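You operate a simulated robot arm through the tools that you are given. There is no shell and no other tool. Be economical: measure what you need, move in short steps, check, and stop when the job is done.

Carry out the task below with a simulated two-armed robot. There is one attempt and no reset: what you move stays moved.

## Task
Take the red solenoid on the top of the vice bench and put it away on the top of the side bench. Take the blue metal block on the top of the vice bench and put it away on the top of the sink bench. Take the white disc and leave it in the small grey bucket. Open the wide dark drawer. The order is free. Set down upright: red solenoid.

Only the result counts: the job must be done as asked and must still hold three seconds after the hand-in. Knocking over, shifting, dropping, spilling or breaking anything else fails it.

## Robot
Two 6-joint arms with two-finger parallel grippers on one trunk, on a base that drives. Base frame: it is fixed to the floor where the robot stands at the start and does not move with it; the origin is under the middle of the robot, x ahead of it, y to its left, z up; the surface under the hand at the start is at about z = 0.9. Lengths are in m, angles in degrees, forces in N, time in s.
The left shoulder is at the start at [0.05, 0.17, 1.254], the right one opposite. Each reaches about 1.092 m from its shoulder. Places, roughly: blue metal block (7x5x4 cm) [0.5, -0.4, 0.9]; red solenoid [0.75, 0, 1]; small grey bucket (19x15x9 cm) [0.7, -0.2, 0.9]; top of the side bench [-1.8, -2.1, 0.9]; top of the sink bench [-4.4, 4.2, 0.9]; white disc (8x2x8 cm) [-2.4, 0.5, 0.9]; wide dark drawer [-1.3, 4.5, 0.8]. Payload 1.57 kg a hand.
Tool frame (each hand has its own): the origin (TCP) lies between the finger pads and is the grasp point; the fingertips stand 0.03 m ahead of it; z points along the fingers, y is the line along which they close. The gripper opens to 0.08 m. The fingers are 0.017 m wide and 0.012 m thick; the gripper's body (0.04 by 0.082 m) begins 0.08 m behind the TCP.
Orientation is that of the tool frame in the base frame, as a unit quaternion [w, x, y, z]. With the fingers straight down and closing along the base's y, the tool's x points along the base's -x, its y along +y and its z along -z.

## Interface
- The arms move only by the tool drive_tool. It takes "left_motion", "right_motion" or both (then of equal length, played together; a hand with none holds still); each is a list that holds one entry, the list of rows, each a list of 7 numbers: the shift along the tool's x, y, z in units of 50 mm (1.0 is 50 mm), then the turn, a rotation vector about the tool's x, y, z in units of 8 degrees (1.0 is 8 degrees), then the opening in per cent of the stroke, from 0 (shut) to 100 (fully open). In form: [[[tx, ty, tz, ax, ay, az, grip], ...]]. A call has 1 to 20 rows; each row shifts and turns the commanded pose from where the row before left it, along the tool's axes as they then stand. A call with a number of a shift or a turn outside -1 to 1 is refused whole. Rows are played at 5 a second. More than 0.05 m and 8.6 degrees between two rows, or a gripper value outside its range, and nothing of the call is played. A pose out of reach is approached as far as the arm can. The call stops where the force on the tool passes 40 N (or 10 N more than at its start, if that is more) or the arm is blocked; 0.2 s more then pass. Each finger travels about 0.072 m/s and halts on what it meets, pressing with about 43 N; the grip force reading is that of the motor and also rises with nothing between the fingers. The clock runs only during rows and for 0.2 s after the last one: add rows that do not move to give the fingers time. It gives the time, the measured TCP pose, the force on the tool (base axes), the opening and the grip force at its end, in the units of the frame above (readings bear some noise), with the torque about the TCP (base axes, N m) and any sound that the robot's microphone picked up.
- Cameras (640 x 400 px; columns grow to the right, rows downward): "scene" is now at [0.0326, -0.02, 1.8164]; the picture's right is [-0.27, -0.96, 0.00], its down [-0.78, 0.22, -0.58] and it looks along [0.56, -0.16, -0.81] (base axes); focal length 260 px, centre (320, 200). "left" rides on the left gripper at [0.072, 0.007, -0.122] in its tool frame; the picture's right is [-0.09, 1.00, 0.00], its down [-0.84, -0.08, -0.54] and it looks along [-0.54, -0.05, 0.84] (tool axes); focal length 238 px, centre (320, 200). "right" rides on the right gripper at [0.072, -0.007, -0.122] in its tool frame; the picture's right is [0.09, 1.00, 0.00], its down [-0.84, 0.08, -0.54] and it looks along [-0.54, 0.05, 0.84] (tool axes); focal length 238 px, centre (320, 200). There is no depth. A picture from a camera that has moved, and an enlarged one, comes with that camera's place and axes in the base frame and with its lens.
- get_image(camera): a new picture of that camera. No time passes.
- lift_body(by): slides the trunk up (or, below 0, down) by that many m; the arms and the scene camera ride with it, the base frame stays. It gives what a move gives, with no picture.
- drive_base(legs): drives the robot by 1 to 6 legs, each [ahead, left, turn to the left] in m, m and degrees, along the robot's own axes; the way and the turn of a leg run together, so that a leg with both is an arc; at most 1.5 m and 180 degrees a leg. The arms and the cameras ride along, it lands a little off, and it stops where it bumps. It gives what a move gives.
- pan_tilt(pan, tilt): turns the head with the scene camera to pan (to the left, within 86 degrees either way) and tilt (down, from -29 to 69), counted from straight ahead of the robot. It gives what a move gives.
- inspect(camera, box): a new picture of the part [left, top, right, bottom] of that camera's present view, enlarged. No time passes.
- close_job(): hands the job in; it is judged then, once.

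Go step by step. Nothing tells you exact positions but the pictures and the camera data: compare them with the known pose of the tool, close in by small moves and look again before you grip or let go. The budget is 165 turns and 122 pictures, counting those below and the enlarged ones. Unless the task says otherwise, let go and move clear before handing in, and close with one line.

The tools are called after "Request:" as name(argument=value, ...) on one line, values as JSON. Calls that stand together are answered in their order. drive_tool: Moves the arms, as the interface text tells. Its arguments: {"type":"object","properties":{"left_motion":{"type":"array","items":{"type":"array","items":{"type":"array","items":{"type":"number"}}}},"right_motion":{"type":"array","items":{"type":"array","items":{"type":"array","items":{"type":"number"}}}}},"required":[]} The other tools are called the same way: lift_body (by) slides the trunk up or down; drive_base (legs) drives the base; pan_tilt (pan, tilt) turns the head that bears the scene camera; get_image (camera) takes a picture; inspect (camera, box) takes an enlarged picture of a part of a camera's view; close_job () hands the job in.

At the start:

```text
clock: 0.0
left_ee_pos: [0.685, 0.0316, 1.1442]
left_tcp_rot: [0.0, 0.001, 1.0, 0.0]
left_force: [0.0, 0.1, 0.1]
left_wrist_torque: [0.01, -0.02, -0.01]
left_grip_width: 0.0804
left_grasp_force: 0.1
right_ee_pos: [0.5668, -0.4422, 1.1453]
right_tcp_rot: [0.0, 0.0, 1.0, 0.0]
right_force: [0.1, 0.9, 0.0]
right_wrist_torque: [0.0, -0.01, -0.03]
right_grip_width: 0.08
right_grasp_force: 0.1
trunk travel left (down, up): [-0.869, 0.101]
robot x, y, heading: [-0.0007, 0.0007, 0.1]
head pan, tilt: [-15.4, 54.2]
```

scene: 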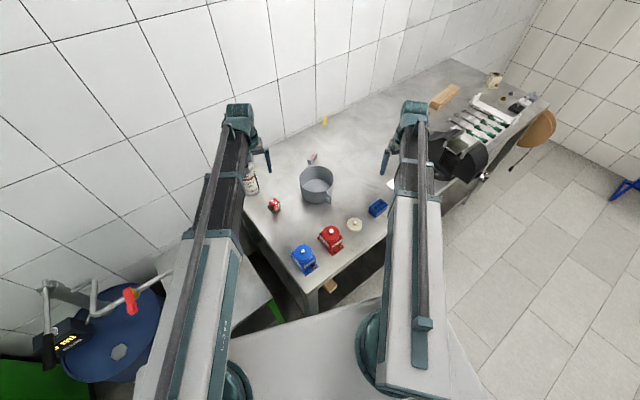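
right: 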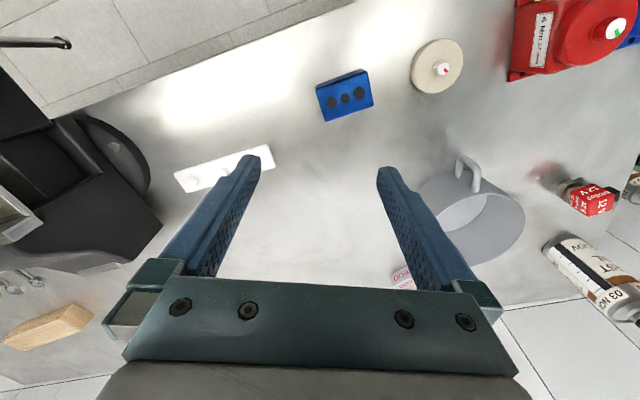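
left: 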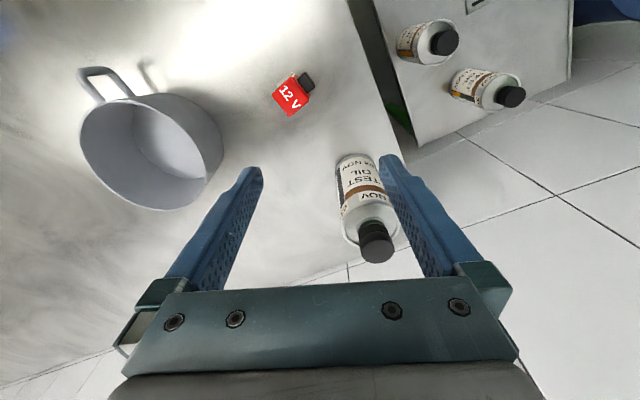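

The solenoid (the red 12 V cube) seems to be near (0.665, -0.005) and the blue block near (0.55, -0.41). I'll look at both more closely.

Request:
inspect(camera="left", box=[220, 40, 380, 140])

Request:
inspect(camera="scene", box=[220, 120, 420, 280])

Request:
inspect(camera="right", box=[280, 40, 480, 165])

```text
4.00 times, centred on (300, 90) of left
camera zoom: at [0.6136, 0.0382, 1.2667], right [0.09, 1.0, 0.0], down [0.84, -0.08, 0.54], along [0.54, -0.05, -0.84], focal length 953 px, centre (400, 640)
```

zoom: 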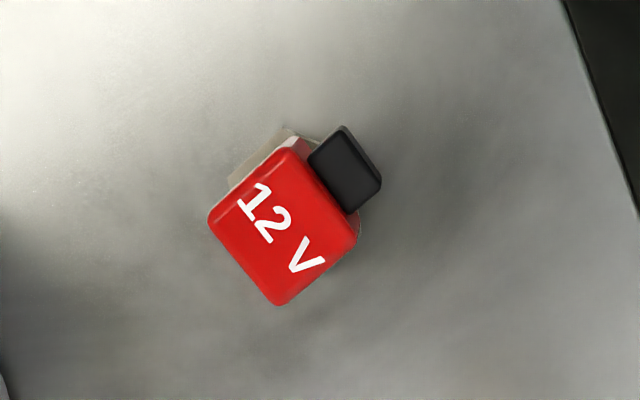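

```text
2.50 times, centred on (320, 200) of scene
camera zoom: at [0.0326, -0.02, 1.8164], right [-0.27, -0.96, 0.0], down [-0.78, 0.22, -0.58], along [0.56, -0.16, -0.81], focal length 650 px, centre (320, 200)
```

zoom: 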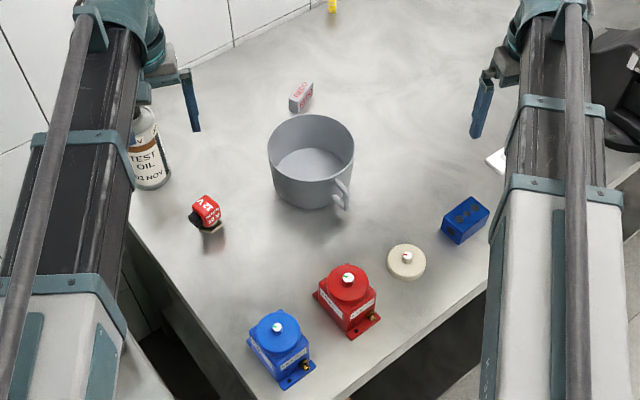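

```text
3.20 times, centred on (380, 102) of right
camera zoom: at [0.4956, -0.4495, 1.2661], right [-0.09, 1.0, 0.0], down [0.84, 0.08, 0.54], along [0.54, 0.05, -0.84], focal length 763 px, centre (128, 512)
```

zoom: 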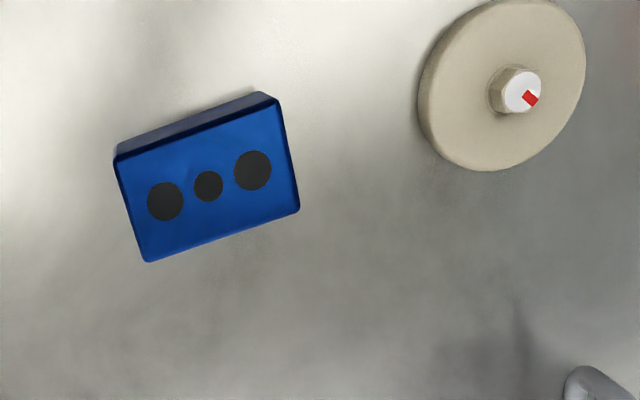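

The solenoid's cube top is about 33 mm square, at about (0.662, -0.002, 0.953), with its faces turned 33°. The blue block's narrow axis is at 24°, with its centre near (0.5455, -0.413). I'll turn and shift both hands to hover above them.

Request:
drive_tool(left_motion=[[[0.466, -0.668, 0, 0, 0, 0, 100], [0, 0, 0, 0, 0, 0.891, 100], [0, 0, 0, 0, 0, 0.891, 100], [0, 0, 0, 0, 0, 0.891, 100], [0, 0, 0, 0, 0, 0.891, 100], [0, 0, 0, 0, 0, 0.891, 100], [0, 0, 0, 0, 0, 0.891, 100], [0, 0, 0, 0, 0, 0.891, 100], [0, 0, 0, 0, 0, 0.891, 100], [0, 0, 0, 0, 0, 0, 100], [0, 0, 0.7, 0, 0, 0, 100], [0, 0, 0.7, 0, 0, 0, 100], [0, 0, 0.7, 0, 0, 0, 100], [0, 0, 0, 0, 0, 0, 100]]], right_motion=[[[0.426, 0.584, 0, 0, 0, 0, 100], [0, 0, 0, 0, 0, 0.917, 100], [0, 0, 0, 0, 0, 0.917, 100], [0, 0, 0, 0, 0, 0.917, 100], [0, 0, 0, 0, 0, 0.917, 100], [0, 0, 0, 0, 0, 0.917, 100], [0, 0, 0, 0, 0, 0.917, 100], [0, 0, 0, 0, 0, 0.917, 100], [0, 0, 0, 0, 0, 0.917, 100], [0, 0, 0, 0, 0, 0.917, 100], [0, 0, 0.6, 0, 0, 0, 100], [0, 0, 0.6, 0, 0, 0, 100], [0, 0, 0.6, 0, 0, 0, 100], [0, 0, 0, 0, 0, 0, 100]]])

Request:
get_image(camera="left")

Request:
get_image(camera="right")

```text
clock: 3.0
left_ee_pos: [0.6617, -0.0022, 1.1447]
left_tcp_rot: [0.001, 0.477, 0.879, 0.0]
left_force: [-0.5, 0.5, -0.5]
left_wrist_torque: [0.01, 0.0, 0.02]
left_grip_width: 0.0801
left_grasp_force: 0.1
left hand out of reach, approached as far as the arm can: row 11, 12, 13
right_ee_pos: [0.5466, -0.4133, 1.1451]
right_tcp_rot: [0.0, 0.546, 0.838, 0.0]
right_force: [1.0, 0.0, 0.0]
right_wrist_torque: [0.0, 0.0, 0.02]
right_grip_width: 0.08
right_grasp_force: 0.0
right hand out of reach, approached as far as the arm can: row 11, 12, 13
trunk travel left (down, up): [-0.869, 0.101]
robot x, y, heading: [-0.0004, 0.0012, -0.1]
head pan, tilt: [-15.4, 54.2]
```

```text
115 pictures are left
camera left: at [0.6285, 0.0621, 1.2667], right [0.89, 0.46, 0.0], down [0.39, -0.74, 0.54], along [0.25, -0.48, -0.84], focal length 238 px, centre (320, 200)
```

left: 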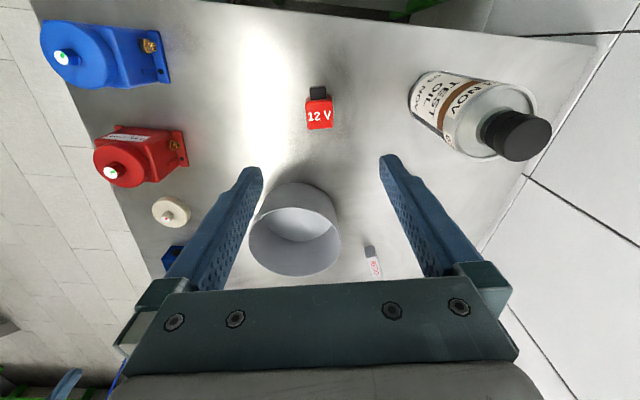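

```text
114 pictures are left
camera right: at [0.511, -0.3507, 1.2661], right [0.87, 0.49, 0.0], down [0.41, -0.73, 0.54], along [0.26, -0.47, -0.84], focal length 238 px, centre (320, 200)
```

right: 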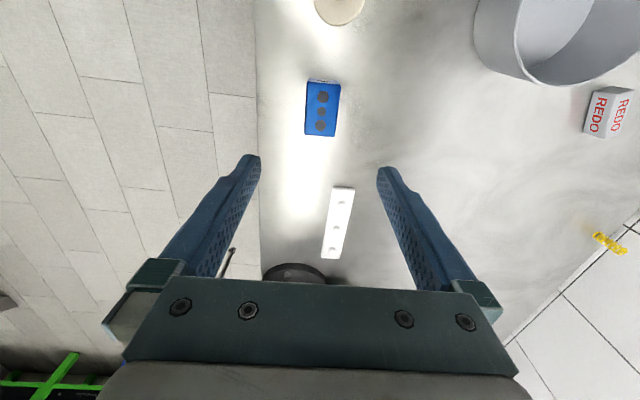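

Both hands are aligned but can't reach lower from this shoulder height, so I'll lower the trunk.

Request:
lift_body(by=-0.11)

Request:
get_image(camera="left")

Request:
get_image(camera="right")

Request:
get_image(camera="scene")

```text
clock: 4.4
left_ee_pos: [0.6621, -0.0027, 1.035]
left_tcp_rot: [0.0, 0.477, 0.879, 0.0]
left_force: [0.3, -0.2, 0.5]
left_wrist_torque: [-0.02, 0.0, -0.05]
left_grip_width: 0.08
left_grasp_force: 0.1
right_ee_pos: [0.548, -0.4133, 1.0349]
right_tcp_rot: [0.0, 0.545, 0.838, 0.0]
right_force: [-0.2, 0.3, -0.1]
right_wrist_torque: [0.0, -0.02, -0.04]
right_grip_width: 0.08
right_grasp_force: 0.1
trunk travel left (down, up): [-0.759, 0.211]
robot x, y, heading: [0.0015, 0.0001, 0.0]
head pan, tilt: [-15.4, 54.2]
```

```text
113 pictures are left
camera left: at [0.6283, 0.0621, 1.1568], right [0.89, 0.46, 0.0], down [0.39, -0.74, 0.54], along [0.25, -0.48, -0.84], focal length 238 px, centre (320, 200)
```

left: 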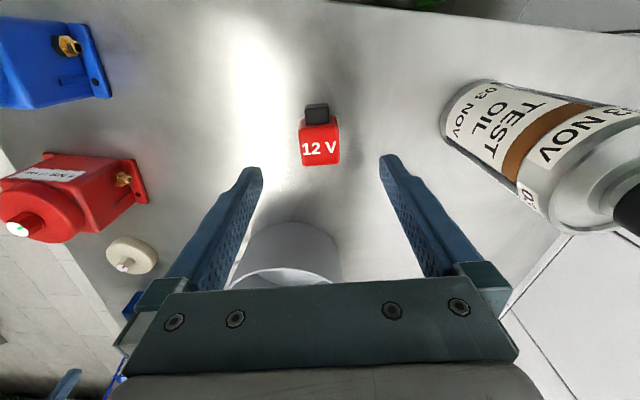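

```text
112 pictures are left
camera right: at [0.5109, -0.3507, 1.1562], right [0.87, 0.49, 0.0], down [0.41, -0.73, 0.54], along [0.26, -0.47, -0.84], focal length 238 px, centre (320, 200)
```

right: 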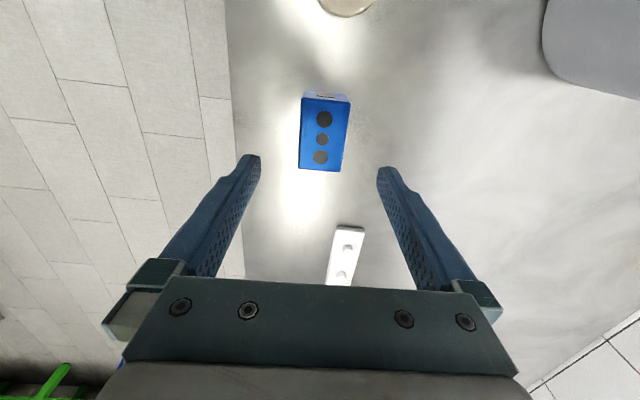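

```text
111 pictures are left
camera scene: at [0.0324, -0.02, 1.7065], right [-0.27, -0.96, 0.0], down [-0.78, 0.22, -0.58], along [0.56, -0.16, -0.81], focal length 260 px, centre (320, 200)
```

scene: 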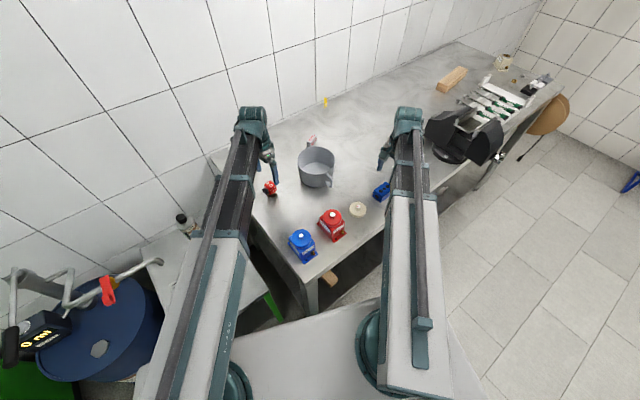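

Both hands line up well over their objects. I'll check the solenoid's profile before descending.

Request:
inspect(camera="left", box=[270, 85, 370, 185])

Request:
inspect(camera="scene", box=[230, 160, 310, 210])

```text
4.00 times, centred on (320, 135) of left
camera zoom: at [0.6283, 0.0621, 1.1568], right [0.89, 0.46, 0.0], down [0.39, -0.74, 0.54], along [0.25, -0.48, -0.84], focal length 953 px, centre (320, 460)
```

zoom: 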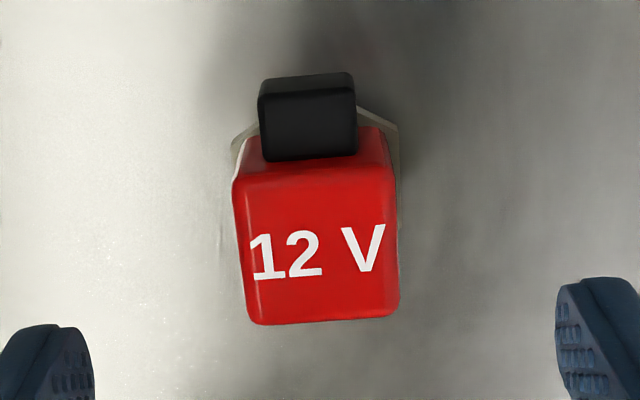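

```text
8.00 times, centred on (270, 185) of scene
camera zoom: at [0.0324, -0.02, 1.7065], right [-0.27, -0.96, 0.0], down [-0.78, 0.22, -0.58], along [0.56, -0.16, -0.81], focal length 2078 px, centre (720, 320)
```

zoom: 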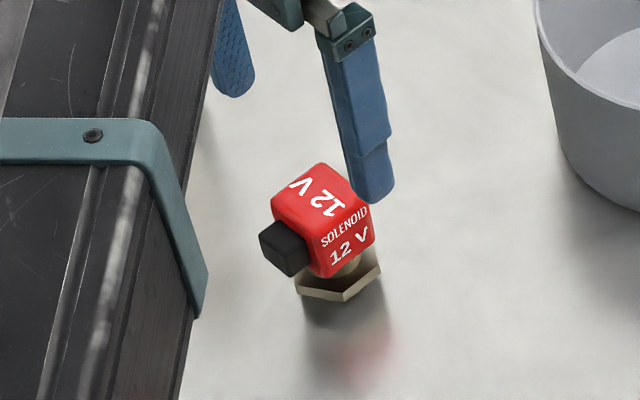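

The cube sits on a stem and a hex base and lies centred between the fingers. I'll lower until the pads are around the cube and the block.

Request:
drive_tool(right_motion=[[[0.09, 0, 0, 0, 0, 0, 100], [0, 0, 0, 0, 0, 0, 100]]])

Request:
lift_body(by=-0.086)

Request:
get_image(camera="left")

Request:
get_image(camera="right")

```text
clock: 5.0
left_ee_pos: [0.6624, -0.0032, 1.0332]
left_tcp_rot: [0.0, 0.477, 0.879, 0.0]
left_force: [-0.1, 0.8, 1.2]
left_wrist_torque: [0.0, 0.0, 0.03]
left_grip_width: 0.0798
left_grasp_force: 0.0
right_ee_pos: [0.5451, -0.4079, 1.034]
right_tcp_rot: [0.0, 0.545, 0.838, 0.0]
right_force: [-0.6, 0.8, -0.4]
right_wrist_torque: [-0.05, -0.01, 0.0]
right_grip_width: 0.0803
right_grasp_force: 0.1
trunk travel left (down, up): [-0.759, 0.211]
robot x, y, heading: [0.002, -0.0005, 0.1]
head pan, tilt: [-15.4, 54.2]
```

```text
clock: 6.2
left_ee_pos: [0.6611, -0.0016, 0.9488]
left_tcp_rot: [0.0, 0.478, 0.879, 0.0]
left_force: [0.3, -0.5, 0.2]
left_wrist_torque: [0.0, -0.03, -0.01]
left_grip_width: 0.0799
left_grasp_force: 0.0
right_ee_pos: [0.5457, -0.4089, 0.9479]
right_tcp_rot: [0.001, 0.545, 0.838, 0.0]
right_force: [-0.6, 0.1, 0.6]
right_wrist_torque: [-0.02, 0.01, -0.02]
right_grip_width: 0.0798
right_grasp_force: 0.0
trunk travel left (down, up): [-0.673, 0.297]
robot x, y, heading: [-0.0011, -0.0017, 0.0]
head pan, tilt: [-15.4, 54.2]
```

```text
108 pictures are left
camera left: at [0.6283, 0.0621, 1.0708], right [0.89, 0.46, 0.0], down [0.39, -0.74, 0.54], along [0.25, -0.48, -0.84], focal length 238 px, centre (320, 200)
```

left: 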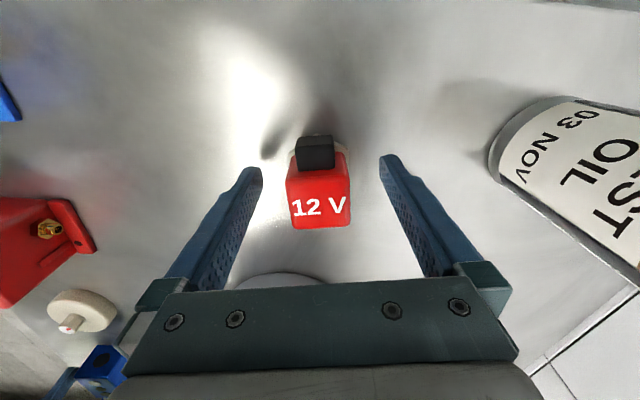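

```text
107 pictures are left
camera right: at [0.5091, -0.3465, 1.0702], right [0.87, 0.49, 0.0], down [0.41, -0.73, 0.54], along [0.26, -0.47, -0.84], focal length 238 px, centre (320, 200)
```

right: 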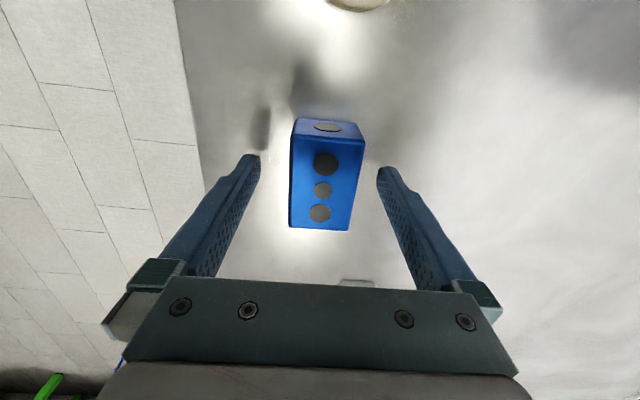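

Both objects sit between the pads, so I'll close both grippers.

Request:
drive_tool(left_motion=[[[0, 0, 0, 0, 0, 0, 60], [0, 0, 0, 0, 0, 0, 45], [0, 0, 0, 0, 0, 0, 20], [0, 0, 0, 0, 0, 0, 0], [0, 0, 0, 0, 0, 0, 0], [0, 0, 0, 0, 0, 0, 0]]], right_motion=[[[0, 0, 0, 0, 0, 0, 60], [0, 0, 0, 0, 0, 0, 45], [0, 0, 0, 0, 0, 0, 20], [0, 0, 0, 0, 0, 0, 0], [0, 0, 0, 0, 0, 0, 0], [0, 0, 0, 0, 0, 0, 0]]])

Request:
lift_body(by=0.15)

Request:
get_image(camera="left")

Request:
get_image(camera="right")

```text
clock: 7.6
left_ee_pos: [0.6621, -0.0025, 0.9474]
left_tcp_rot: [0.0, 0.476, 0.88, 0.0]
left_force: [-0.2, -0.1, 0.7]
left_wrist_torque: [-0.02, -0.03, 0.02]
left_grip_width: 0.043
left_grasp_force: 42.1
right_ee_pos: [0.5443, -0.4094, 0.9473]
right_tcp_rot: [0.0, 0.545, 0.839, 0.0]
right_force: [1.8, 0.5, 0.2]
right_wrist_torque: [-0.02, -0.03, -0.01]
right_grip_width: 0.0433
right_grasp_force: 42.6
trunk travel left (down, up): [-0.673, 0.297]
robot x, y, heading: [-0.0011, -0.0014, 0.2]
head pan, tilt: [-15.4, 54.2]
```

```text
clock: 9.4
left_ee_pos: [0.6624, -0.0021, 1.0982]
left_tcp_rot: [-0.001, 0.477, 0.879, 0.0]
left_force: [0.1, 0.7, -2.6]
left_wrist_torque: [-0.03, 0.01, -0.03]
left_grip_width: 0.0431
left_grasp_force: 42.9
right_ee_pos: [0.5456, -0.4082, 1.0979]
right_tcp_rot: [0.0, 0.545, 0.838, 0.001]
right_force: [0.7, -0.7, -3.3]
right_wrist_torque: [0.05, 0.03, -0.02]
right_grip_width: 0.0434
right_grasp_force: 43.0
trunk travel left (down, up): [-0.823, 0.147]
robot x, y, heading: [-0.003, 0.001, 0.3]
head pan, tilt: [-15.4, 54.2]
```

```text
106 pictures are left
camera left: at [0.6289, 0.0619, 1.2204], right [0.89, 0.46, 0.0], down [0.39, -0.74, 0.54], along [0.25, -0.48, -0.84], focal length 238 px, centre (320, 200)
```

left: 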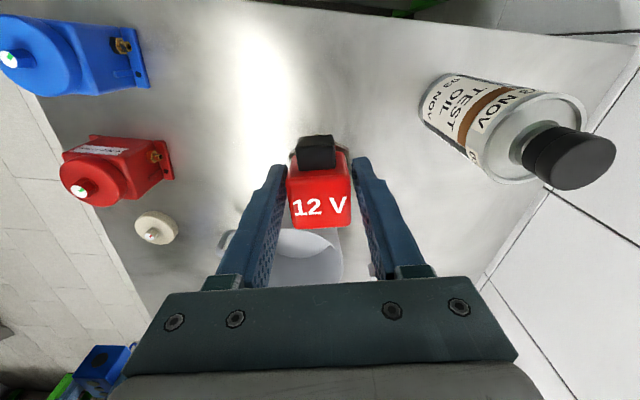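

```text
105 pictures are left
camera right: at [0.5096, -0.3467, 1.2198], right [0.87, 0.49, 0.0], down [0.41, -0.73, 0.54], along [0.26, -0.47, -0.84], focal length 238 px, centre (320, 200)
```

right: 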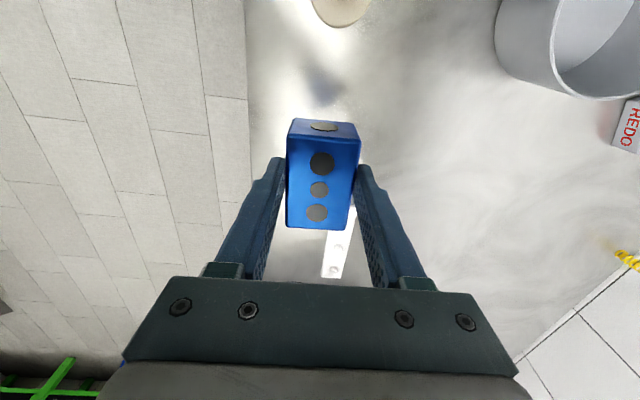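

Both are held and lifted. I'll look round the room to plan the drive.

Request:
pan_tilt(pan=86, tilt=25)

Request:
get_image(camera="scene")

Request:
pan_tilt(pan=-86, tilt=25)

Request:
get_image(camera="scene")

```text
clock: 11.2
left_ee_pos: [0.6627, -0.0003, 1.0985]
left_tcp_rot: [0.0, 0.476, 0.879, -0.001]
left_force: [0.0, 0.2, -2.8]
left_wrist_torque: [-0.03, 0.01, 0.01]
left_grip_width: 0.0428
left_grasp_force: 43.3
right_ee_pos: [0.546, -0.4086, 1.0978]
right_tcp_rot: [0.0, 0.545, 0.838, -0.001]
right_force: [-0.2, 0.1, -2.8]
right_wrist_torque: [0.02, 0.0, 0.0]
right_grip_width: 0.0433
right_grasp_force: 43.5
trunk travel left (down, up): [-0.823, 0.147]
robot x, y, heading: [-0.0014, -0.001, 0.0]
head pan, tilt: [85.9, 25.0]
```

```text
104 pictures are left
camera scene: at [-0.0306, 0.091, 1.8134], right [1.0, -0.07, 0.0], down [-0.03, -0.42, -0.91], along [0.06, 0.9, -0.42], focal length 260 px, centre (320, 200)
```

scene: 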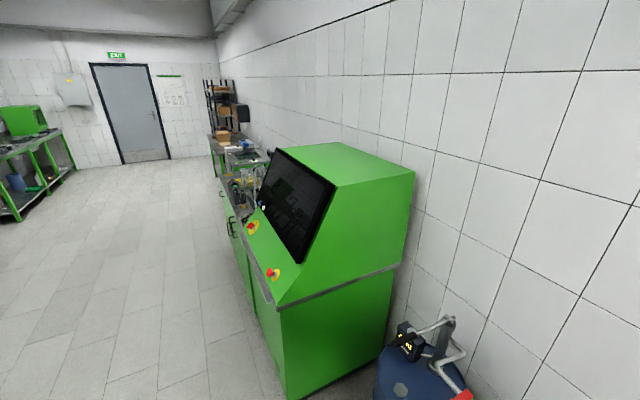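

```text
clock: 13.8
left_ee_pos: [0.6613, -0.0029, 1.0966]
left_tcp_rot: [0.001, 0.477, 0.879, 0.0]
left_force: [0.4, -0.4, -1.8]
left_wrist_torque: [-0.01, 0.0, 0.03]
left_grip_width: 0.0428
left_grasp_force: 43.1
right_ee_pos: [0.545, -0.4083, 1.097]
right_tcp_rot: [0.0, 0.545, 0.838, 0.0]
right_force: [-1.0, -0.1, -2.8]
right_wrist_torque: [0.04, 0.01, -0.01]
right_grip_width: 0.0434
right_grasp_force: 43.0
trunk travel left (down, up): [-0.823, 0.147]
robot x, y, heading: [-0.0013, 0.0003, -0.2]
head pan, tilt: [-85.9, 25.0]
```

```text
103 pictures are left
camera scene: at [-0.0306, -0.0928, 1.8134], right [-1.0, -0.07, 0.0], down [-0.03, 0.42, -0.91], along [0.06, -0.9, -0.42], focal length 260 px, centre (320, 200)
```

scene: 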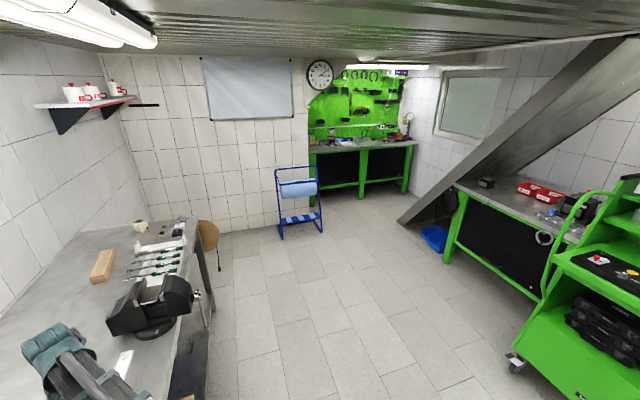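

The side bench is to the right rear, with its front edge running about (-1.16, -2.45) to (-1.5, -1.55). I'll back off, turn right and look again.

Request:
lift_body(by=0.1)

Request:
drive_base(legs=[[-0.45, 0, 0], [0, 0, -90]])

Request:
pan_tilt(pan=-55, tilt=35)

Request:
get_image(camera="scene")

Request:
pan_tilt(pan=0, tilt=35)

Request:
get_image(camera="scene")

```text
clock: 15.1
left_ee_pos: [0.6622, -0.0018, 1.1978]
left_tcp_rot: [0.0, 0.478, 0.878, 0.0]
left_force: [0.0, 0.0, -2.1]
left_wrist_torque: [-0.01, 0.0, -0.01]
left_grip_width: 0.043
left_grasp_force: 43.1
right_ee_pos: [0.5457, -0.4082, 1.1982]
right_tcp_rot: [0.0, 0.546, 0.838, 0.0]
right_force: [-0.1, -0.2, -2.1]
right_wrist_torque: [-0.04, -0.01, 0.01]
right_grip_width: 0.0435
right_grasp_force: 42.9
trunk travel left (down, up): [-0.923, 0.047]
robot x, y, heading: [-0.0007, 0.001, -0.2]
head pan, tilt: [-85.9, 25.0]
```

```text
clock: 21.7
left_ee_pos: [-0.4565, -0.6619, 1.1988]
left_tcp_rot: [0.0, 0.961, 0.278, -0.001]
left_force: [-0.9, 0.2, -2.2]
left_wrist_torque: [0.01, 0.04, -0.03]
left_grip_width: 0.043
left_grasp_force: 42.9
right_ee_pos: [-0.861, -0.5411, 1.1973]
right_tcp_rot: [0.0, 0.979, 0.202, 0.0]
right_force: [0.3, 0.2, -3.8]
right_wrist_torque: [0.0, 0.01, -0.03]
right_grip_width: 0.0434
right_grasp_force: 43.2
trunk travel left (down, up): [-0.923, 0.047]
robot x, y, heading: [-0.445, -0.0009, -90.4]
head pan, tilt: [-85.9, 25.0]
```

```text
clock: 22.6
left_ee_pos: [-0.4543, -0.6622, 1.1982]
left_tcp_rot: [0.0, 0.961, 0.278, 0.0]
left_force: [-0.3, 1.0, -2.5]
left_wrist_torque: [0.01, 0.01, -0.01]
left_grip_width: 0.043
left_grasp_force: 43.3
right_ee_pos: [-0.8625, -0.541, 1.1974]
right_tcp_rot: [0.0, 0.979, 0.202, 0.0]
right_force: [0.0, -1.2, -3.1]
right_wrist_torque: [-0.03, 0.01, -0.02]
right_grip_width: 0.0431
right_grasp_force: 42.9
trunk travel left (down, up): [-0.923, 0.047]
robot x, y, heading: [-0.4457, -0.0012, -90.7]
head pan, tilt: [-55.0, 35.0]
```

```text
102 pictures are left
camera scene: at [-0.5172, -0.0118, 1.8977], right [-0.56, 0.83, 0.0], down [0.47, 0.32, -0.82], along [-0.68, -0.46, -0.57], focal length 260 px, centre (320, 200)
```

scene: 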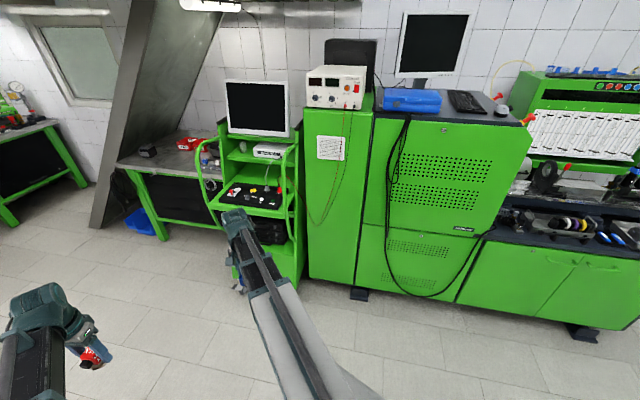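

```text
clock: 23.9
left_ee_pos: [-0.4559, -0.6631, 1.1972]
left_tcp_rot: [0.0, 0.96, 0.279, 0.001]
left_force: [0.8, -0.2, -2.0]
left_wrist_torque: [0.0, -0.01, 0.04]
left_grip_width: 0.0429
left_grasp_force: 42.7
right_ee_pos: [-0.8612, -0.5405, 1.1981]
right_tcp_rot: [0.0, 0.979, 0.202, 0.0]
right_force: [-0.1, -0.7, -2.9]
right_wrist_torque: [0.03, 0.0, 0.0]
right_grip_width: 0.0431
right_grasp_force: 42.9
trunk travel left (down, up): [-0.923, 0.047]
robot x, y, heading: [-0.4461, -0.0045, -90.3]
head pan, tilt: [0.0, 35.0]
```

```text
101 pictures are left
camera scene: at [-0.4455, -0.0502, 1.8976], right [-1.0, 0.01, 0.0], down [0.01, 0.57, -0.82], along [-0.01, -0.82, -0.57], focal length 260 px, centre (320, 200)
```

scene: 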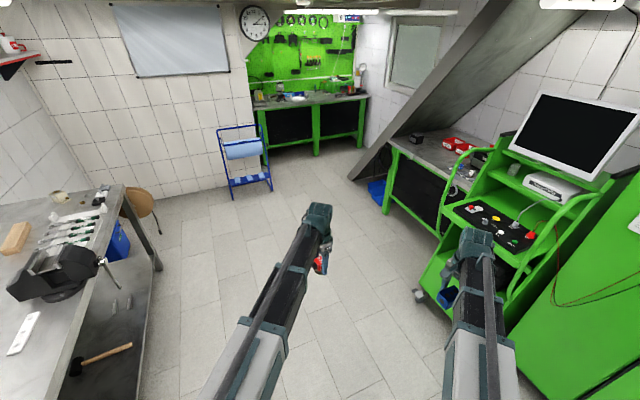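

The side bench front edge has free space near (-1.36, -2.27). I'll drive to a stand-off there, facing the bench.

Request:
drive_base(legs=[[1.5, 0, 0], [0.42, -0.07, 0], [0, 0, -67.7]])

Request:
pan_tilt(pan=0, tilt=45)

Request:
get_image(camera="scene")

```text
clock: 36.4
left_ee_pos: [-1.1705, -2.1424, 1.1965]
left_tcp_rot: [0.007, 0.953, -0.304, 0.006]
left_force: [-0.3, -0.7, -2.1]
left_wrist_torque: [0.0, 0.01, -0.01]
left_grip_width: 0.0428
left_grasp_force: 42.8
right_ee_pos: [-1.2119, -1.7205, 1.1891]
right_tcp_rot: [0.006, 0.926, -0.378, 0.007]
right_force: [0.6, 0.5, -2.1]
right_wrist_torque: [0.02, -0.01, -0.01]
right_grip_width: 0.0436
right_grasp_force: 42.7
trunk travel left (down, up): [-0.923, 0.047]
robot x, y, heading: [-0.5483, -1.9164, -158.5]
head pan, tilt: [0.0, 35.0]
```

```text
clock: 37.1
left_ee_pos: [-1.1711, -2.1438, 1.1962]
left_tcp_rot: [0.007, 0.953, -0.304, 0.006]
left_force: [0.0, 0.2, -2.3]
left_wrist_torque: [0.03, 0.0, 0.02]
left_grip_width: 0.0428
left_grasp_force: 43.3
right_ee_pos: [-1.2124, -1.7224, 1.1898]
right_tcp_rot: [0.007, 0.926, -0.377, 0.007]
right_force: [-0.6, -0.2, -4.1]
right_wrist_torque: [0.0, -0.02, 0.03]
right_grip_width: 0.0432
right_grasp_force: 43.3
trunk travel left (down, up): [-0.923, 0.047]
robot x, y, heading: [-0.5464, -1.9152, -158.2]
head pan, tilt: [0.0, 45.0]
```

```text
100 pictures are left
camera scene: at [-0.6039, -1.9152, 1.9098], right [-0.44, 0.9, -0.02], down [0.41, 0.18, -0.89], along [-0.8, -0.4, -0.45], focal length 260 px, centre (320, 200)
```

scene: 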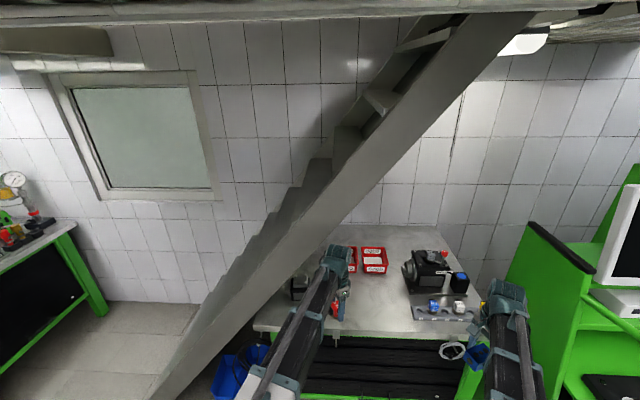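

The robot reads a slight tilt, and the head pitch doesn't match the camera data, so the head may be touching the low mezzanine. I'll lower the trunk and check again.

Request:
lift_body(by=-0.06)

Request:
pan_tilt(pan=0, tilt=50)

Request:
get_image(camera="scene")

```text
clock: 38.1
left_ee_pos: [-1.163, -2.1588, 1.138]
left_tcp_rot: [0.001, 0.953, -0.303, 0.001]
left_force: [-0.3, -0.3, -2.8]
left_wrist_torque: [-0.06, -0.01, -0.02]
left_grip_width: 0.0429
left_grasp_force: 43.1
right_ee_pos: [-1.2044, -1.7378, 1.1381]
right_tcp_rot: [0.0, 0.926, -0.378, 0.001]
right_force: [0.7, 0.8, -2.4]
right_wrist_torque: [-0.06, -0.04, 0.01]
right_grip_width: 0.0435
right_grasp_force: 42.6
trunk travel left (down, up): [-0.863, 0.107]
robot x, y, heading: [-0.5469, -1.9207, -158.4]
head pan, tilt: [0.0, 45.0]
```

```text
clock: 38.8
left_ee_pos: [-1.1617, -2.1611, 1.1381]
left_tcp_rot: [0.0, 0.953, -0.304, -0.001]
left_force: [0.4, 0.8, -2.4]
left_wrist_torque: [0.01, 0.01, 0.01]
left_grip_width: 0.043
left_grasp_force: 42.8
right_ee_pos: [-1.2024, -1.7385, 1.1388]
right_tcp_rot: [0.0, 0.926, -0.378, 0.0]
right_force: [-0.7, 0.2, -2.5]
right_wrist_torque: [-0.03, 0.02, -0.04]
right_grip_width: 0.0432
right_grasp_force: 42.6
trunk travel left (down, up): [-0.863, 0.107]
robot x, y, heading: [-0.546, -1.9156, -158.4]
head pan, tilt: [0.0, 50.0]
```

```text
99 pictures are left
camera scene: at [-0.579, -1.9327, 1.816], right [-0.37, 0.93, 0.0], down [0.71, 0.28, -0.64], along [-0.6, -0.24, -0.77], focal length 260 px, centre (320, 200)
```

scene: 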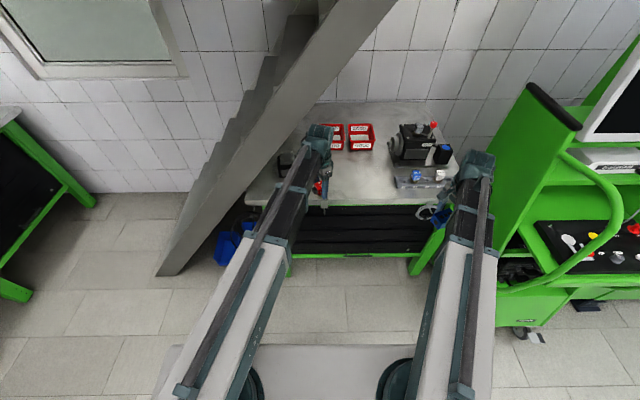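

Clear now: the head had been touching the ceiling, so I'll keep the trunk low here. A better target is the open area near (-1.476, -2.106). I'll first raise and retract the right hand so it stays clear of the items on the bench.

Request:
drive_tool(right_motion=[[[0, 0, -1, 0, 0, 0, 0], [0, 0, -1, 0, 0, 0, 0], [0, 0, -1, 0, 0, 0, 0], [0, 0, -1, 0, 0, 0, 0], [0.41, -0.91, 0, 0, 0, 0, 0], [0.41, -0.91, 0, 0, 0, 0, 0], [0.41, -0.91, 0, 0, 0, 0, 0], [0, 0, 0, 0, 0, 0, 0]]])

Request:
get_image(camera="scene")

```text
clock: 40.6
left_ee_pos: [-1.1631, -2.1596, 1.1368]
left_tcp_rot: [0.0, 0.953, -0.304, 0.0]
left_force: [-0.1, -0.5, -3.8]
left_wrist_torque: [-0.01, 0.0, 0.0]
left_grip_width: 0.0429
left_grasp_force: 42.7
right_ee_pos: [-1.0662, -1.6847, 1.1371]
right_tcp_rot: [0.001, 0.926, -0.378, 0.0]
right_force: [-0.7, 0.4, -3.0]
right_wrist_torque: [0.0, -0.02, -0.01]
right_grip_width: 0.0432
right_grasp_force: 43.2
right hand out of reach, approached as far as the arm can: row 1, 2, 3, 4
trunk travel left (down, up): [-0.863, 0.107]
robot x, y, heading: [-0.5473, -1.9193, -158.2]
head pan, tilt: [0.0, 50.0]
```

```text
98 pictures are left
camera scene: at [-0.5799, -1.9325, 1.8159], right [-0.37, 0.93, 0.0], down [0.71, 0.28, -0.64], along [-0.6, -0.24, -0.77], focal length 260 px, centre (320, 200)
```

scene: 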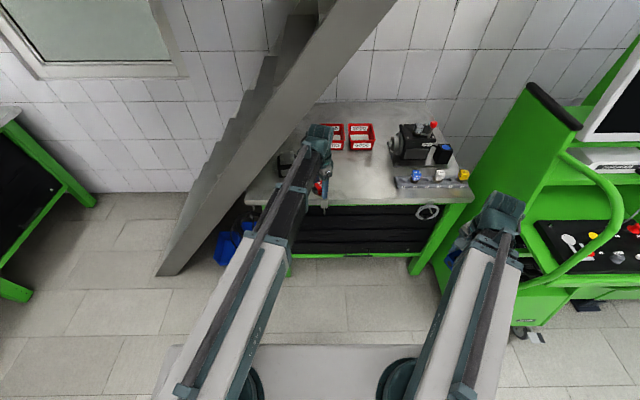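

The hands' height is set by the trunk. I'll pull the right hand inward away from the trolley, shift the left hand forward and right, and then drive in a little.

Request:
drive_tool(right_motion=[[[0.73, 0.33, 0, 0, 0, 0, 0], [0.73, 0.33, 0, 0, 0, 0, 0], [0, 0, 0, 0, 0, 0, 0], [0, 0, 0, 0, 0, 0, 0], [0, 0, 0, 0, 0, 0, 0], [0, 0, 0, 0, 0, 0, 0]]], left_motion=[[[-0.44, 0.67, 0, 0, 0, 0, 0], [-0.44, 0.67, 0, 0, 0, 0, 0], [-0.44, 0.67, 0, 0, 0, 0, 0], [-0.84, -0.545, 0, 0, 0, 0, 0], [-0.84, -0.545, 0, 0, 0, 0, 0], [0, 0, 0, 0, 0, 0, 0]]])

Request:
drive_base(legs=[[0.15, -0.06, 0]])

Request:
get_image(camera="scene")

Request:
get_image(camera="left")

```text
clock: 42.0
left_ee_pos: [-1.3098, -2.1118, 1.1378]
left_tcp_rot: [0.0, 0.953, -0.304, 0.0]
left_force: [0.7, -0.4, -1.9]
left_wrist_torque: [0.02, 0.02, -0.03]
left_grip_width: 0.0428
left_grasp_force: 42.8
right_ee_pos: [-1.0631, -1.7583, 1.1374]
right_tcp_rot: [-0.001, 0.926, -0.378, 0.002]
right_force: [0.3, 0.1, -2.9]
right_wrist_torque: [0.02, 0.01, -0.04]
right_grip_width: 0.0434
right_grasp_force: 42.5
right hand out of reach, approached as far as the arm can: row 1, 2
trunk travel left (down, up): [-0.863, 0.107]
robot x, y, heading: [-0.5459, -1.9191, -158.5]
head pan, tilt: [0.0, 50.0]
```

```text
clock: 43.4
left_ee_pos: [-1.4748, -2.1113, 1.1373]
left_tcp_rot: [-0.001, 0.953, -0.304, 0.001]
left_force: [0.1, 0.6, -1.8]
left_wrist_torque: [0.0, -0.03, 0.0]
left_grip_width: 0.0431
left_grasp_force: 42.9
right_ee_pos: [-1.2263, -1.7581, 1.1358]
right_tcp_rot: [-0.001, 0.926, -0.378, 0.001]
right_force: [-1.1, 0.3, -3.3]
right_wrist_torque: [-0.05, -0.03, -0.02]
right_grip_width: 0.0434
right_grasp_force: 43.1
trunk travel left (down, up): [-0.863, 0.107]
robot x, y, heading: [-0.7141, -1.9199, -158.3]
head pan, tilt: [0.0, 50.0]
```

```text
97 pictures are left
camera scene: at [-0.7442, -1.9326, 1.8159], right [-0.37, 0.93, 0.0], down [0.71, 0.28, -0.64], along [-0.6, -0.24, -0.77], focal length 260 px, centre (320, 200)
```

scene: 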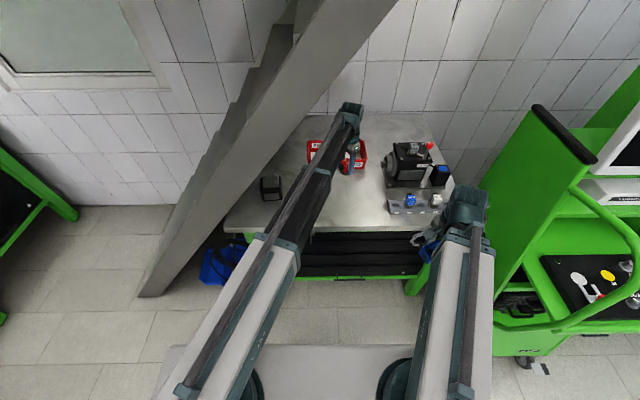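

```text
96 pictures are left
camera left: at [-1.4202, -2.1588, 1.2596], right [-0.65, -0.76, 0.0], down [-0.64, 0.55, 0.54], along [-0.41, 0.35, -0.84], focal length 238 px, centre (320, 200)
```

left: 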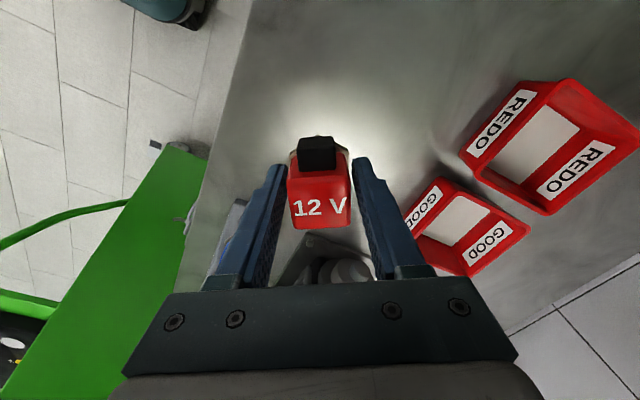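

The drop spot is clear, so I'll lower.

Request:
lift_body(by=-0.175)

Request:
get_image(camera="left")

Request:
get_image(camera="scene")

```text
clock: 45.4
left_ee_pos: [-1.473, -2.112, 0.9633]
left_tcp_rot: [0.0, 0.953, -0.304, 0.0]
left_force: [-0.4, -0.6, -2.3]
left_wrist_torque: [-0.02, 0.03, 0.02]
left_grip_width: 0.043
left_grasp_force: 42.8
right_ee_pos: [-1.2273, -1.7585, 0.9628]
right_tcp_rot: [-0.001, 0.926, -0.378, 0.001]
right_force: [0.2, 0.1, -2.8]
right_wrist_torque: [0.01, -0.03, 0.0]
right_grip_width: 0.0432
right_grasp_force: 42.9
trunk travel left (down, up): [-0.688, 0.282]
robot x, y, heading: [-0.7093, -1.9229, -158.2]
head pan, tilt: [0.0, 50.0]
```

```text
95 pictures are left
camera left: at [-1.4187, -2.1588, 1.0856], right [-0.65, -0.76, 0.0], down [-0.64, 0.55, 0.54], along [-0.41, 0.35, -0.84], focal length 238 px, centre (320, 200)
```

left: 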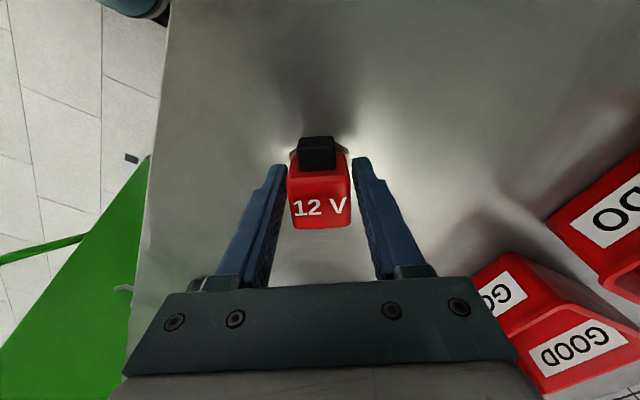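

```text
94 pictures are left
camera scene: at [-0.742, -1.9326, 1.641], right [-0.37, 0.93, 0.0], down [0.71, 0.28, -0.64], along [-0.6, -0.24, -0.77], focal length 260 px, centre (320, 200)
```

scene: 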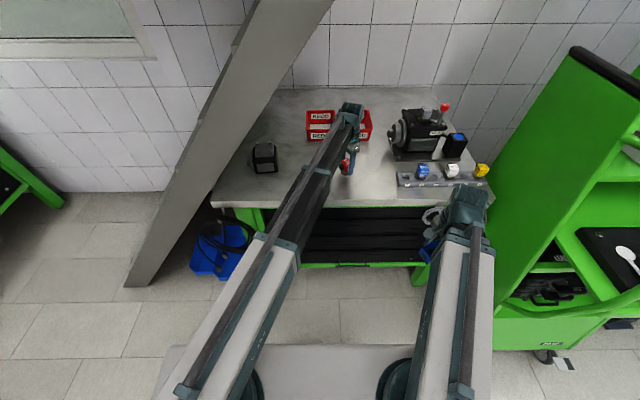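

There's about 1.5 cm left, so I'll lower in small steps and watch the force.

Request:
lift_body(by=-0.01)

Request:
lift_body(by=-0.004)

```text
clock: 46.0
left_ee_pos: [-1.474, -2.1107, 0.9528]
left_tcp_rot: [0.0, 0.953, -0.304, 0.0]
left_force: [-0.2, 0.5, -2.7]
left_wrist_torque: [0.03, 0.02, 0.03]
left_grip_width: 0.0428
left_grasp_force: 42.9
right_ee_pos: [-1.226, -1.7586, 0.953]
right_tcp_rot: [-0.001, 0.926, -0.377, 0.001]
right_force: [-0.6, -0.6, -3.5]
right_wrist_torque: [0.0, -0.03, 0.04]
right_grip_width: 0.0434
right_grasp_force: 42.9
trunk travel left (down, up): [-0.678, 0.292]
robot x, y, heading: [-0.7116, -1.9215, -158.3]
head pan, tilt: [0.0, 50.0]
```

```text
clock: 46.5
left_ee_pos: [-1.4738, -2.1114, 0.9484]
left_tcp_rot: [0.0, 0.953, -0.304, 0.0]
left_force: [0.4, 1.1, -0.6]
left_wrist_torque: [0.02, 0.01, 0.01]
left_grip_width: 0.043
left_grasp_force: 42.4
right_ee_pos: [-1.2258, -1.7586, 0.9498]
right_tcp_rot: [0.0, 0.926, -0.378, 0.002]
right_force: [0.2, 0.8, -1.9]
right_wrist_torque: [-0.04, -0.03, 0.0]
right_grip_width: 0.0436
right_grasp_force: 42.7
trunk travel left (down, up): [-0.674, 0.296]
robot x, y, heading: [-0.7059, -1.9189, -158.4]
head pan, tilt: [0.0, 50.0]
```

Contact may be starting, so I'll go down 2 mm more.

Request:
lift_body(by=-0.002)

Request:
inspect(camera="scene", box=[320, 120, 380, 190])

```text
clock: 47.0
left_ee_pos: [-1.4738, -2.1116, 0.9484]
left_tcp_rot: [0.002, 0.953, -0.304, -0.002]
left_force: [-8.2, -2.3, 30.8]
left_wrist_torque: [-0.07, 0.23, 0.02]
left_grip_width: 0.043
left_grasp_force: 42.7
right_ee_pos: [-1.2254, -1.7576, 0.9489]
right_tcp_rot: [0.0, 0.926, -0.378, 0.0]
right_force: [-0.2, -0.4, -2.7]
right_wrist_torque: [-0.03, 0.01, -0.02]
right_grip_width: 0.0431
right_grasp_force: 43.1
trunk travel left (down, up): [-0.672, 0.298]
robot x, y, heading: [-0.7102, -1.9215, -158.2]
head pan, tilt: [0.0, 50.0]
```

```text
5.71 times, centred on (350, 155) of scene
camera zoom: at [-0.7395, -1.9319, 1.6255], right [-0.37, 0.93, 0.0], down [0.71, 0.28, -0.64], along [-0.6, -0.24, -0.77], focal length 1485 px, centre (149, 457)
```

zoom: 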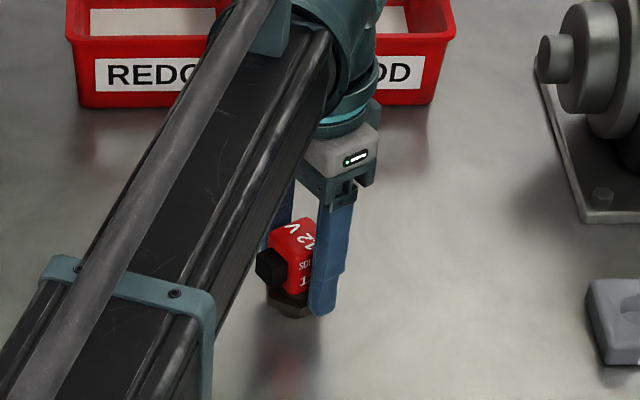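

It's in contact. I'll ease off 2 mm and open slowly.

Request:
lift_body(by=0.002)

Request:
drive_tool(left_motion=[[[0, 0, 0, 0, 0, 0, 57], [0, 0, 0, 0, 0, 0, 65], [0, 0, 0, 0, 0, 0, 75], [0, 0, 0, 0, 0, 0, 100], [0, 0, 0, 0, 0, 0, 100], [0, 0, 0, 0, 0, 0, 100]]])

Request:
get_image(camera="left")

```text
clock: 47.5
left_ee_pos: [-1.4727, -2.1117, 0.9483]
left_tcp_rot: [0.0, 0.953, -0.303, 0.0]
left_force: [-1.4, -1.2, 4.3]
left_wrist_torque: [-0.04, 0.11, -0.01]
left_grip_width: 0.0431
left_grasp_force: 43.2
right_ee_pos: [-1.226, -1.7572, 0.948]
right_tcp_rot: [0.0, 0.926, -0.378, 0.001]
right_force: [-0.8, 0.1, -2.9]
right_wrist_torque: [-0.02, -0.01, -0.01]
right_grip_width: 0.0436
right_grasp_force: 43.5
trunk travel left (down, up): [-0.674, 0.296]
robot x, y, heading: [-0.711, -1.9163, -158.5]
head pan, tilt: [0.0, 50.0]
```

```text
clock: 49.0
left_ee_pos: [-1.475, -2.1131, 0.9493]
left_tcp_rot: [0.0, 0.953, -0.304, 0.001]
left_force: [0.3, 0.9, 0.0]
left_wrist_torque: [0.01, 0.01, 0.01]
left_grip_width: 0.08
left_grasp_force: 0.1
right_ee_pos: [-1.2253, -1.7591, 0.9488]
right_tcp_rot: [0.0, 0.926, -0.378, 0.001]
right_force: [-0.2, 0.2, -2.6]
right_wrist_torque: [-0.03, -0.03, 0.0]
right_grip_width: 0.0433
right_grasp_force: 42.5
trunk travel left (down, up): [-0.674, 0.296]
robot x, y, heading: [-0.7132, -1.9205, -158.6]
head pan, tilt: [0.0, 50.0]
```

```text
92 pictures are left
camera left: at [-1.4187, -2.1588, 1.0716], right [-0.65, -0.76, 0.0], down [-0.64, 0.55, 0.54], along [-0.41, 0.35, -0.84], focal length 238 px, centre (320, 200)
```

left: 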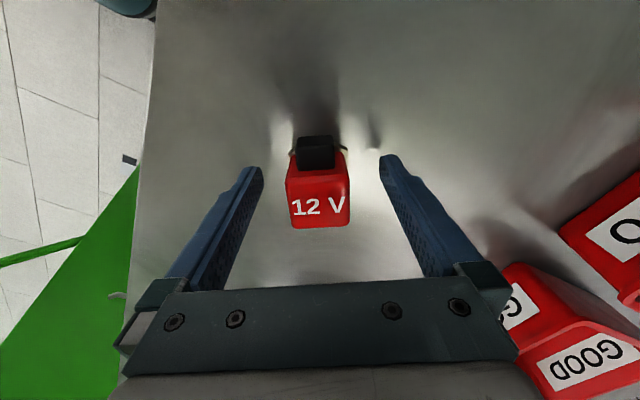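

The solenoid stands upright and free. I'll raise, back out, retract the left hand, then drive sideways along the lane towards the disc's bench.

Request:
lift_body(by=0.17)

Request:
drive_base(legs=[[-0.65, 0, 0]])

Request:
drive_tool(left_motion=[[[0.84, 0.545, 0, 0, 0, 0, 100], [0.84, 0.545, 0, 0, 0, 0, 100], [0.545, -0.839, 0, 0, 0, 0, 100], [0.545, -0.839, 0, 0, 0, 0, 100], [0.545, -0.839, 0, 0, 0, 0, 100], [0, 0, 0, 0, 0, 0, 100]]])

Request:
get_image(camera="scene")

```text
clock: 50.9
left_ee_pos: [-1.4735, -2.1123, 1.1177]
left_tcp_rot: [-0.001, 0.952, -0.305, 0.0]
left_force: [-0.4, -0.3, 0.1]
left_wrist_torque: [-0.02, 0.0, 0.01]
left_grip_width: 0.08
left_grasp_force: 0.1
right_ee_pos: [-1.226, -1.7578, 1.1194]
right_tcp_rot: [-0.001, 0.926, -0.378, 0.001]
right_force: [0.3, -0.2, -2.6]
right_wrist_torque: [0.02, -0.01, 0.01]
right_grip_width: 0.0433
right_grasp_force: 43.6
trunk travel left (down, up): [-0.844, 0.126]
robot x, y, heading: [-0.7096, -1.9182, -158.5]
head pan, tilt: [0.0, 50.0]
```

```text
clock: 54.5
left_ee_pos: [-0.8661, -1.8719, 1.1192]
left_tcp_rot: [0.0, 0.953, -0.303, 0.0]
left_force: [0.3, -0.1, 0.7]
left_wrist_torque: [0.01, 0.0, -0.03]
left_grip_width: 0.0799
left_grasp_force: 0.1
right_ee_pos: [-0.6182, -1.5174, 1.1196]
right_tcp_rot: [0.001, 0.926, -0.378, 0.001]
right_force: [0.3, 0.5, -1.8]
right_wrist_torque: [-0.06, 0.0, -0.01]
right_grip_width: 0.0433
right_grasp_force: 42.9
trunk travel left (down, up): [-0.844, 0.126]
robot x, y, heading: [-0.1005, -1.6748, -158.0]
head pan, tilt: [0.0, 50.0]
```

```text
clock: 55.9
left_ee_pos: [-0.6892, -1.9084, 1.1185]
left_tcp_rot: [0.0, 0.953, -0.303, 0.001]
left_force: [-0.7, -1.3, -0.4]
left_wrist_torque: [0.01, -0.01, 0.03]
left_grip_width: 0.0802
left_grasp_force: 0.0
right_ee_pos: [-0.6206, -1.5183, 1.1181]
right_tcp_rot: [-0.001, 0.926, -0.377, 0.0]
right_force: [-0.4, 0.4, -2.8]
right_wrist_torque: [-0.01, 0.0, -0.01]
right_grip_width: 0.0437
right_grasp_force: 42.7
trunk travel left (down, up): [-0.844, 0.126]
robot x, y, heading: [-0.102, -1.6773, -158.1]
head pan, tilt: [0.0, 50.0]
```

```text
91 pictures are left
camera scene: at [-0.136, -1.6914, 1.7969], right [-0.37, 0.93, 0.0], down [0.71, 0.28, -0.64], along [-0.6, -0.24, -0.77], focal length 260 px, centre (320, 200)
```

scene: 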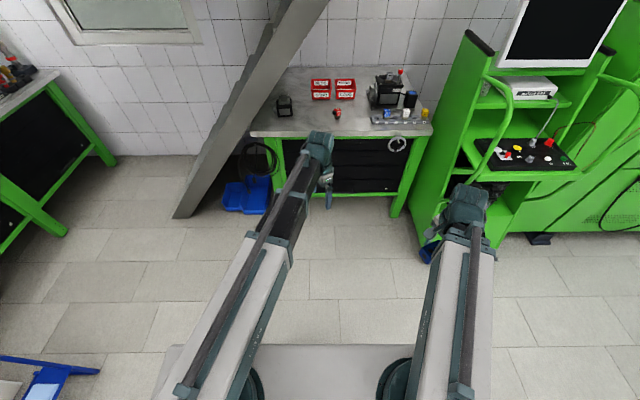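

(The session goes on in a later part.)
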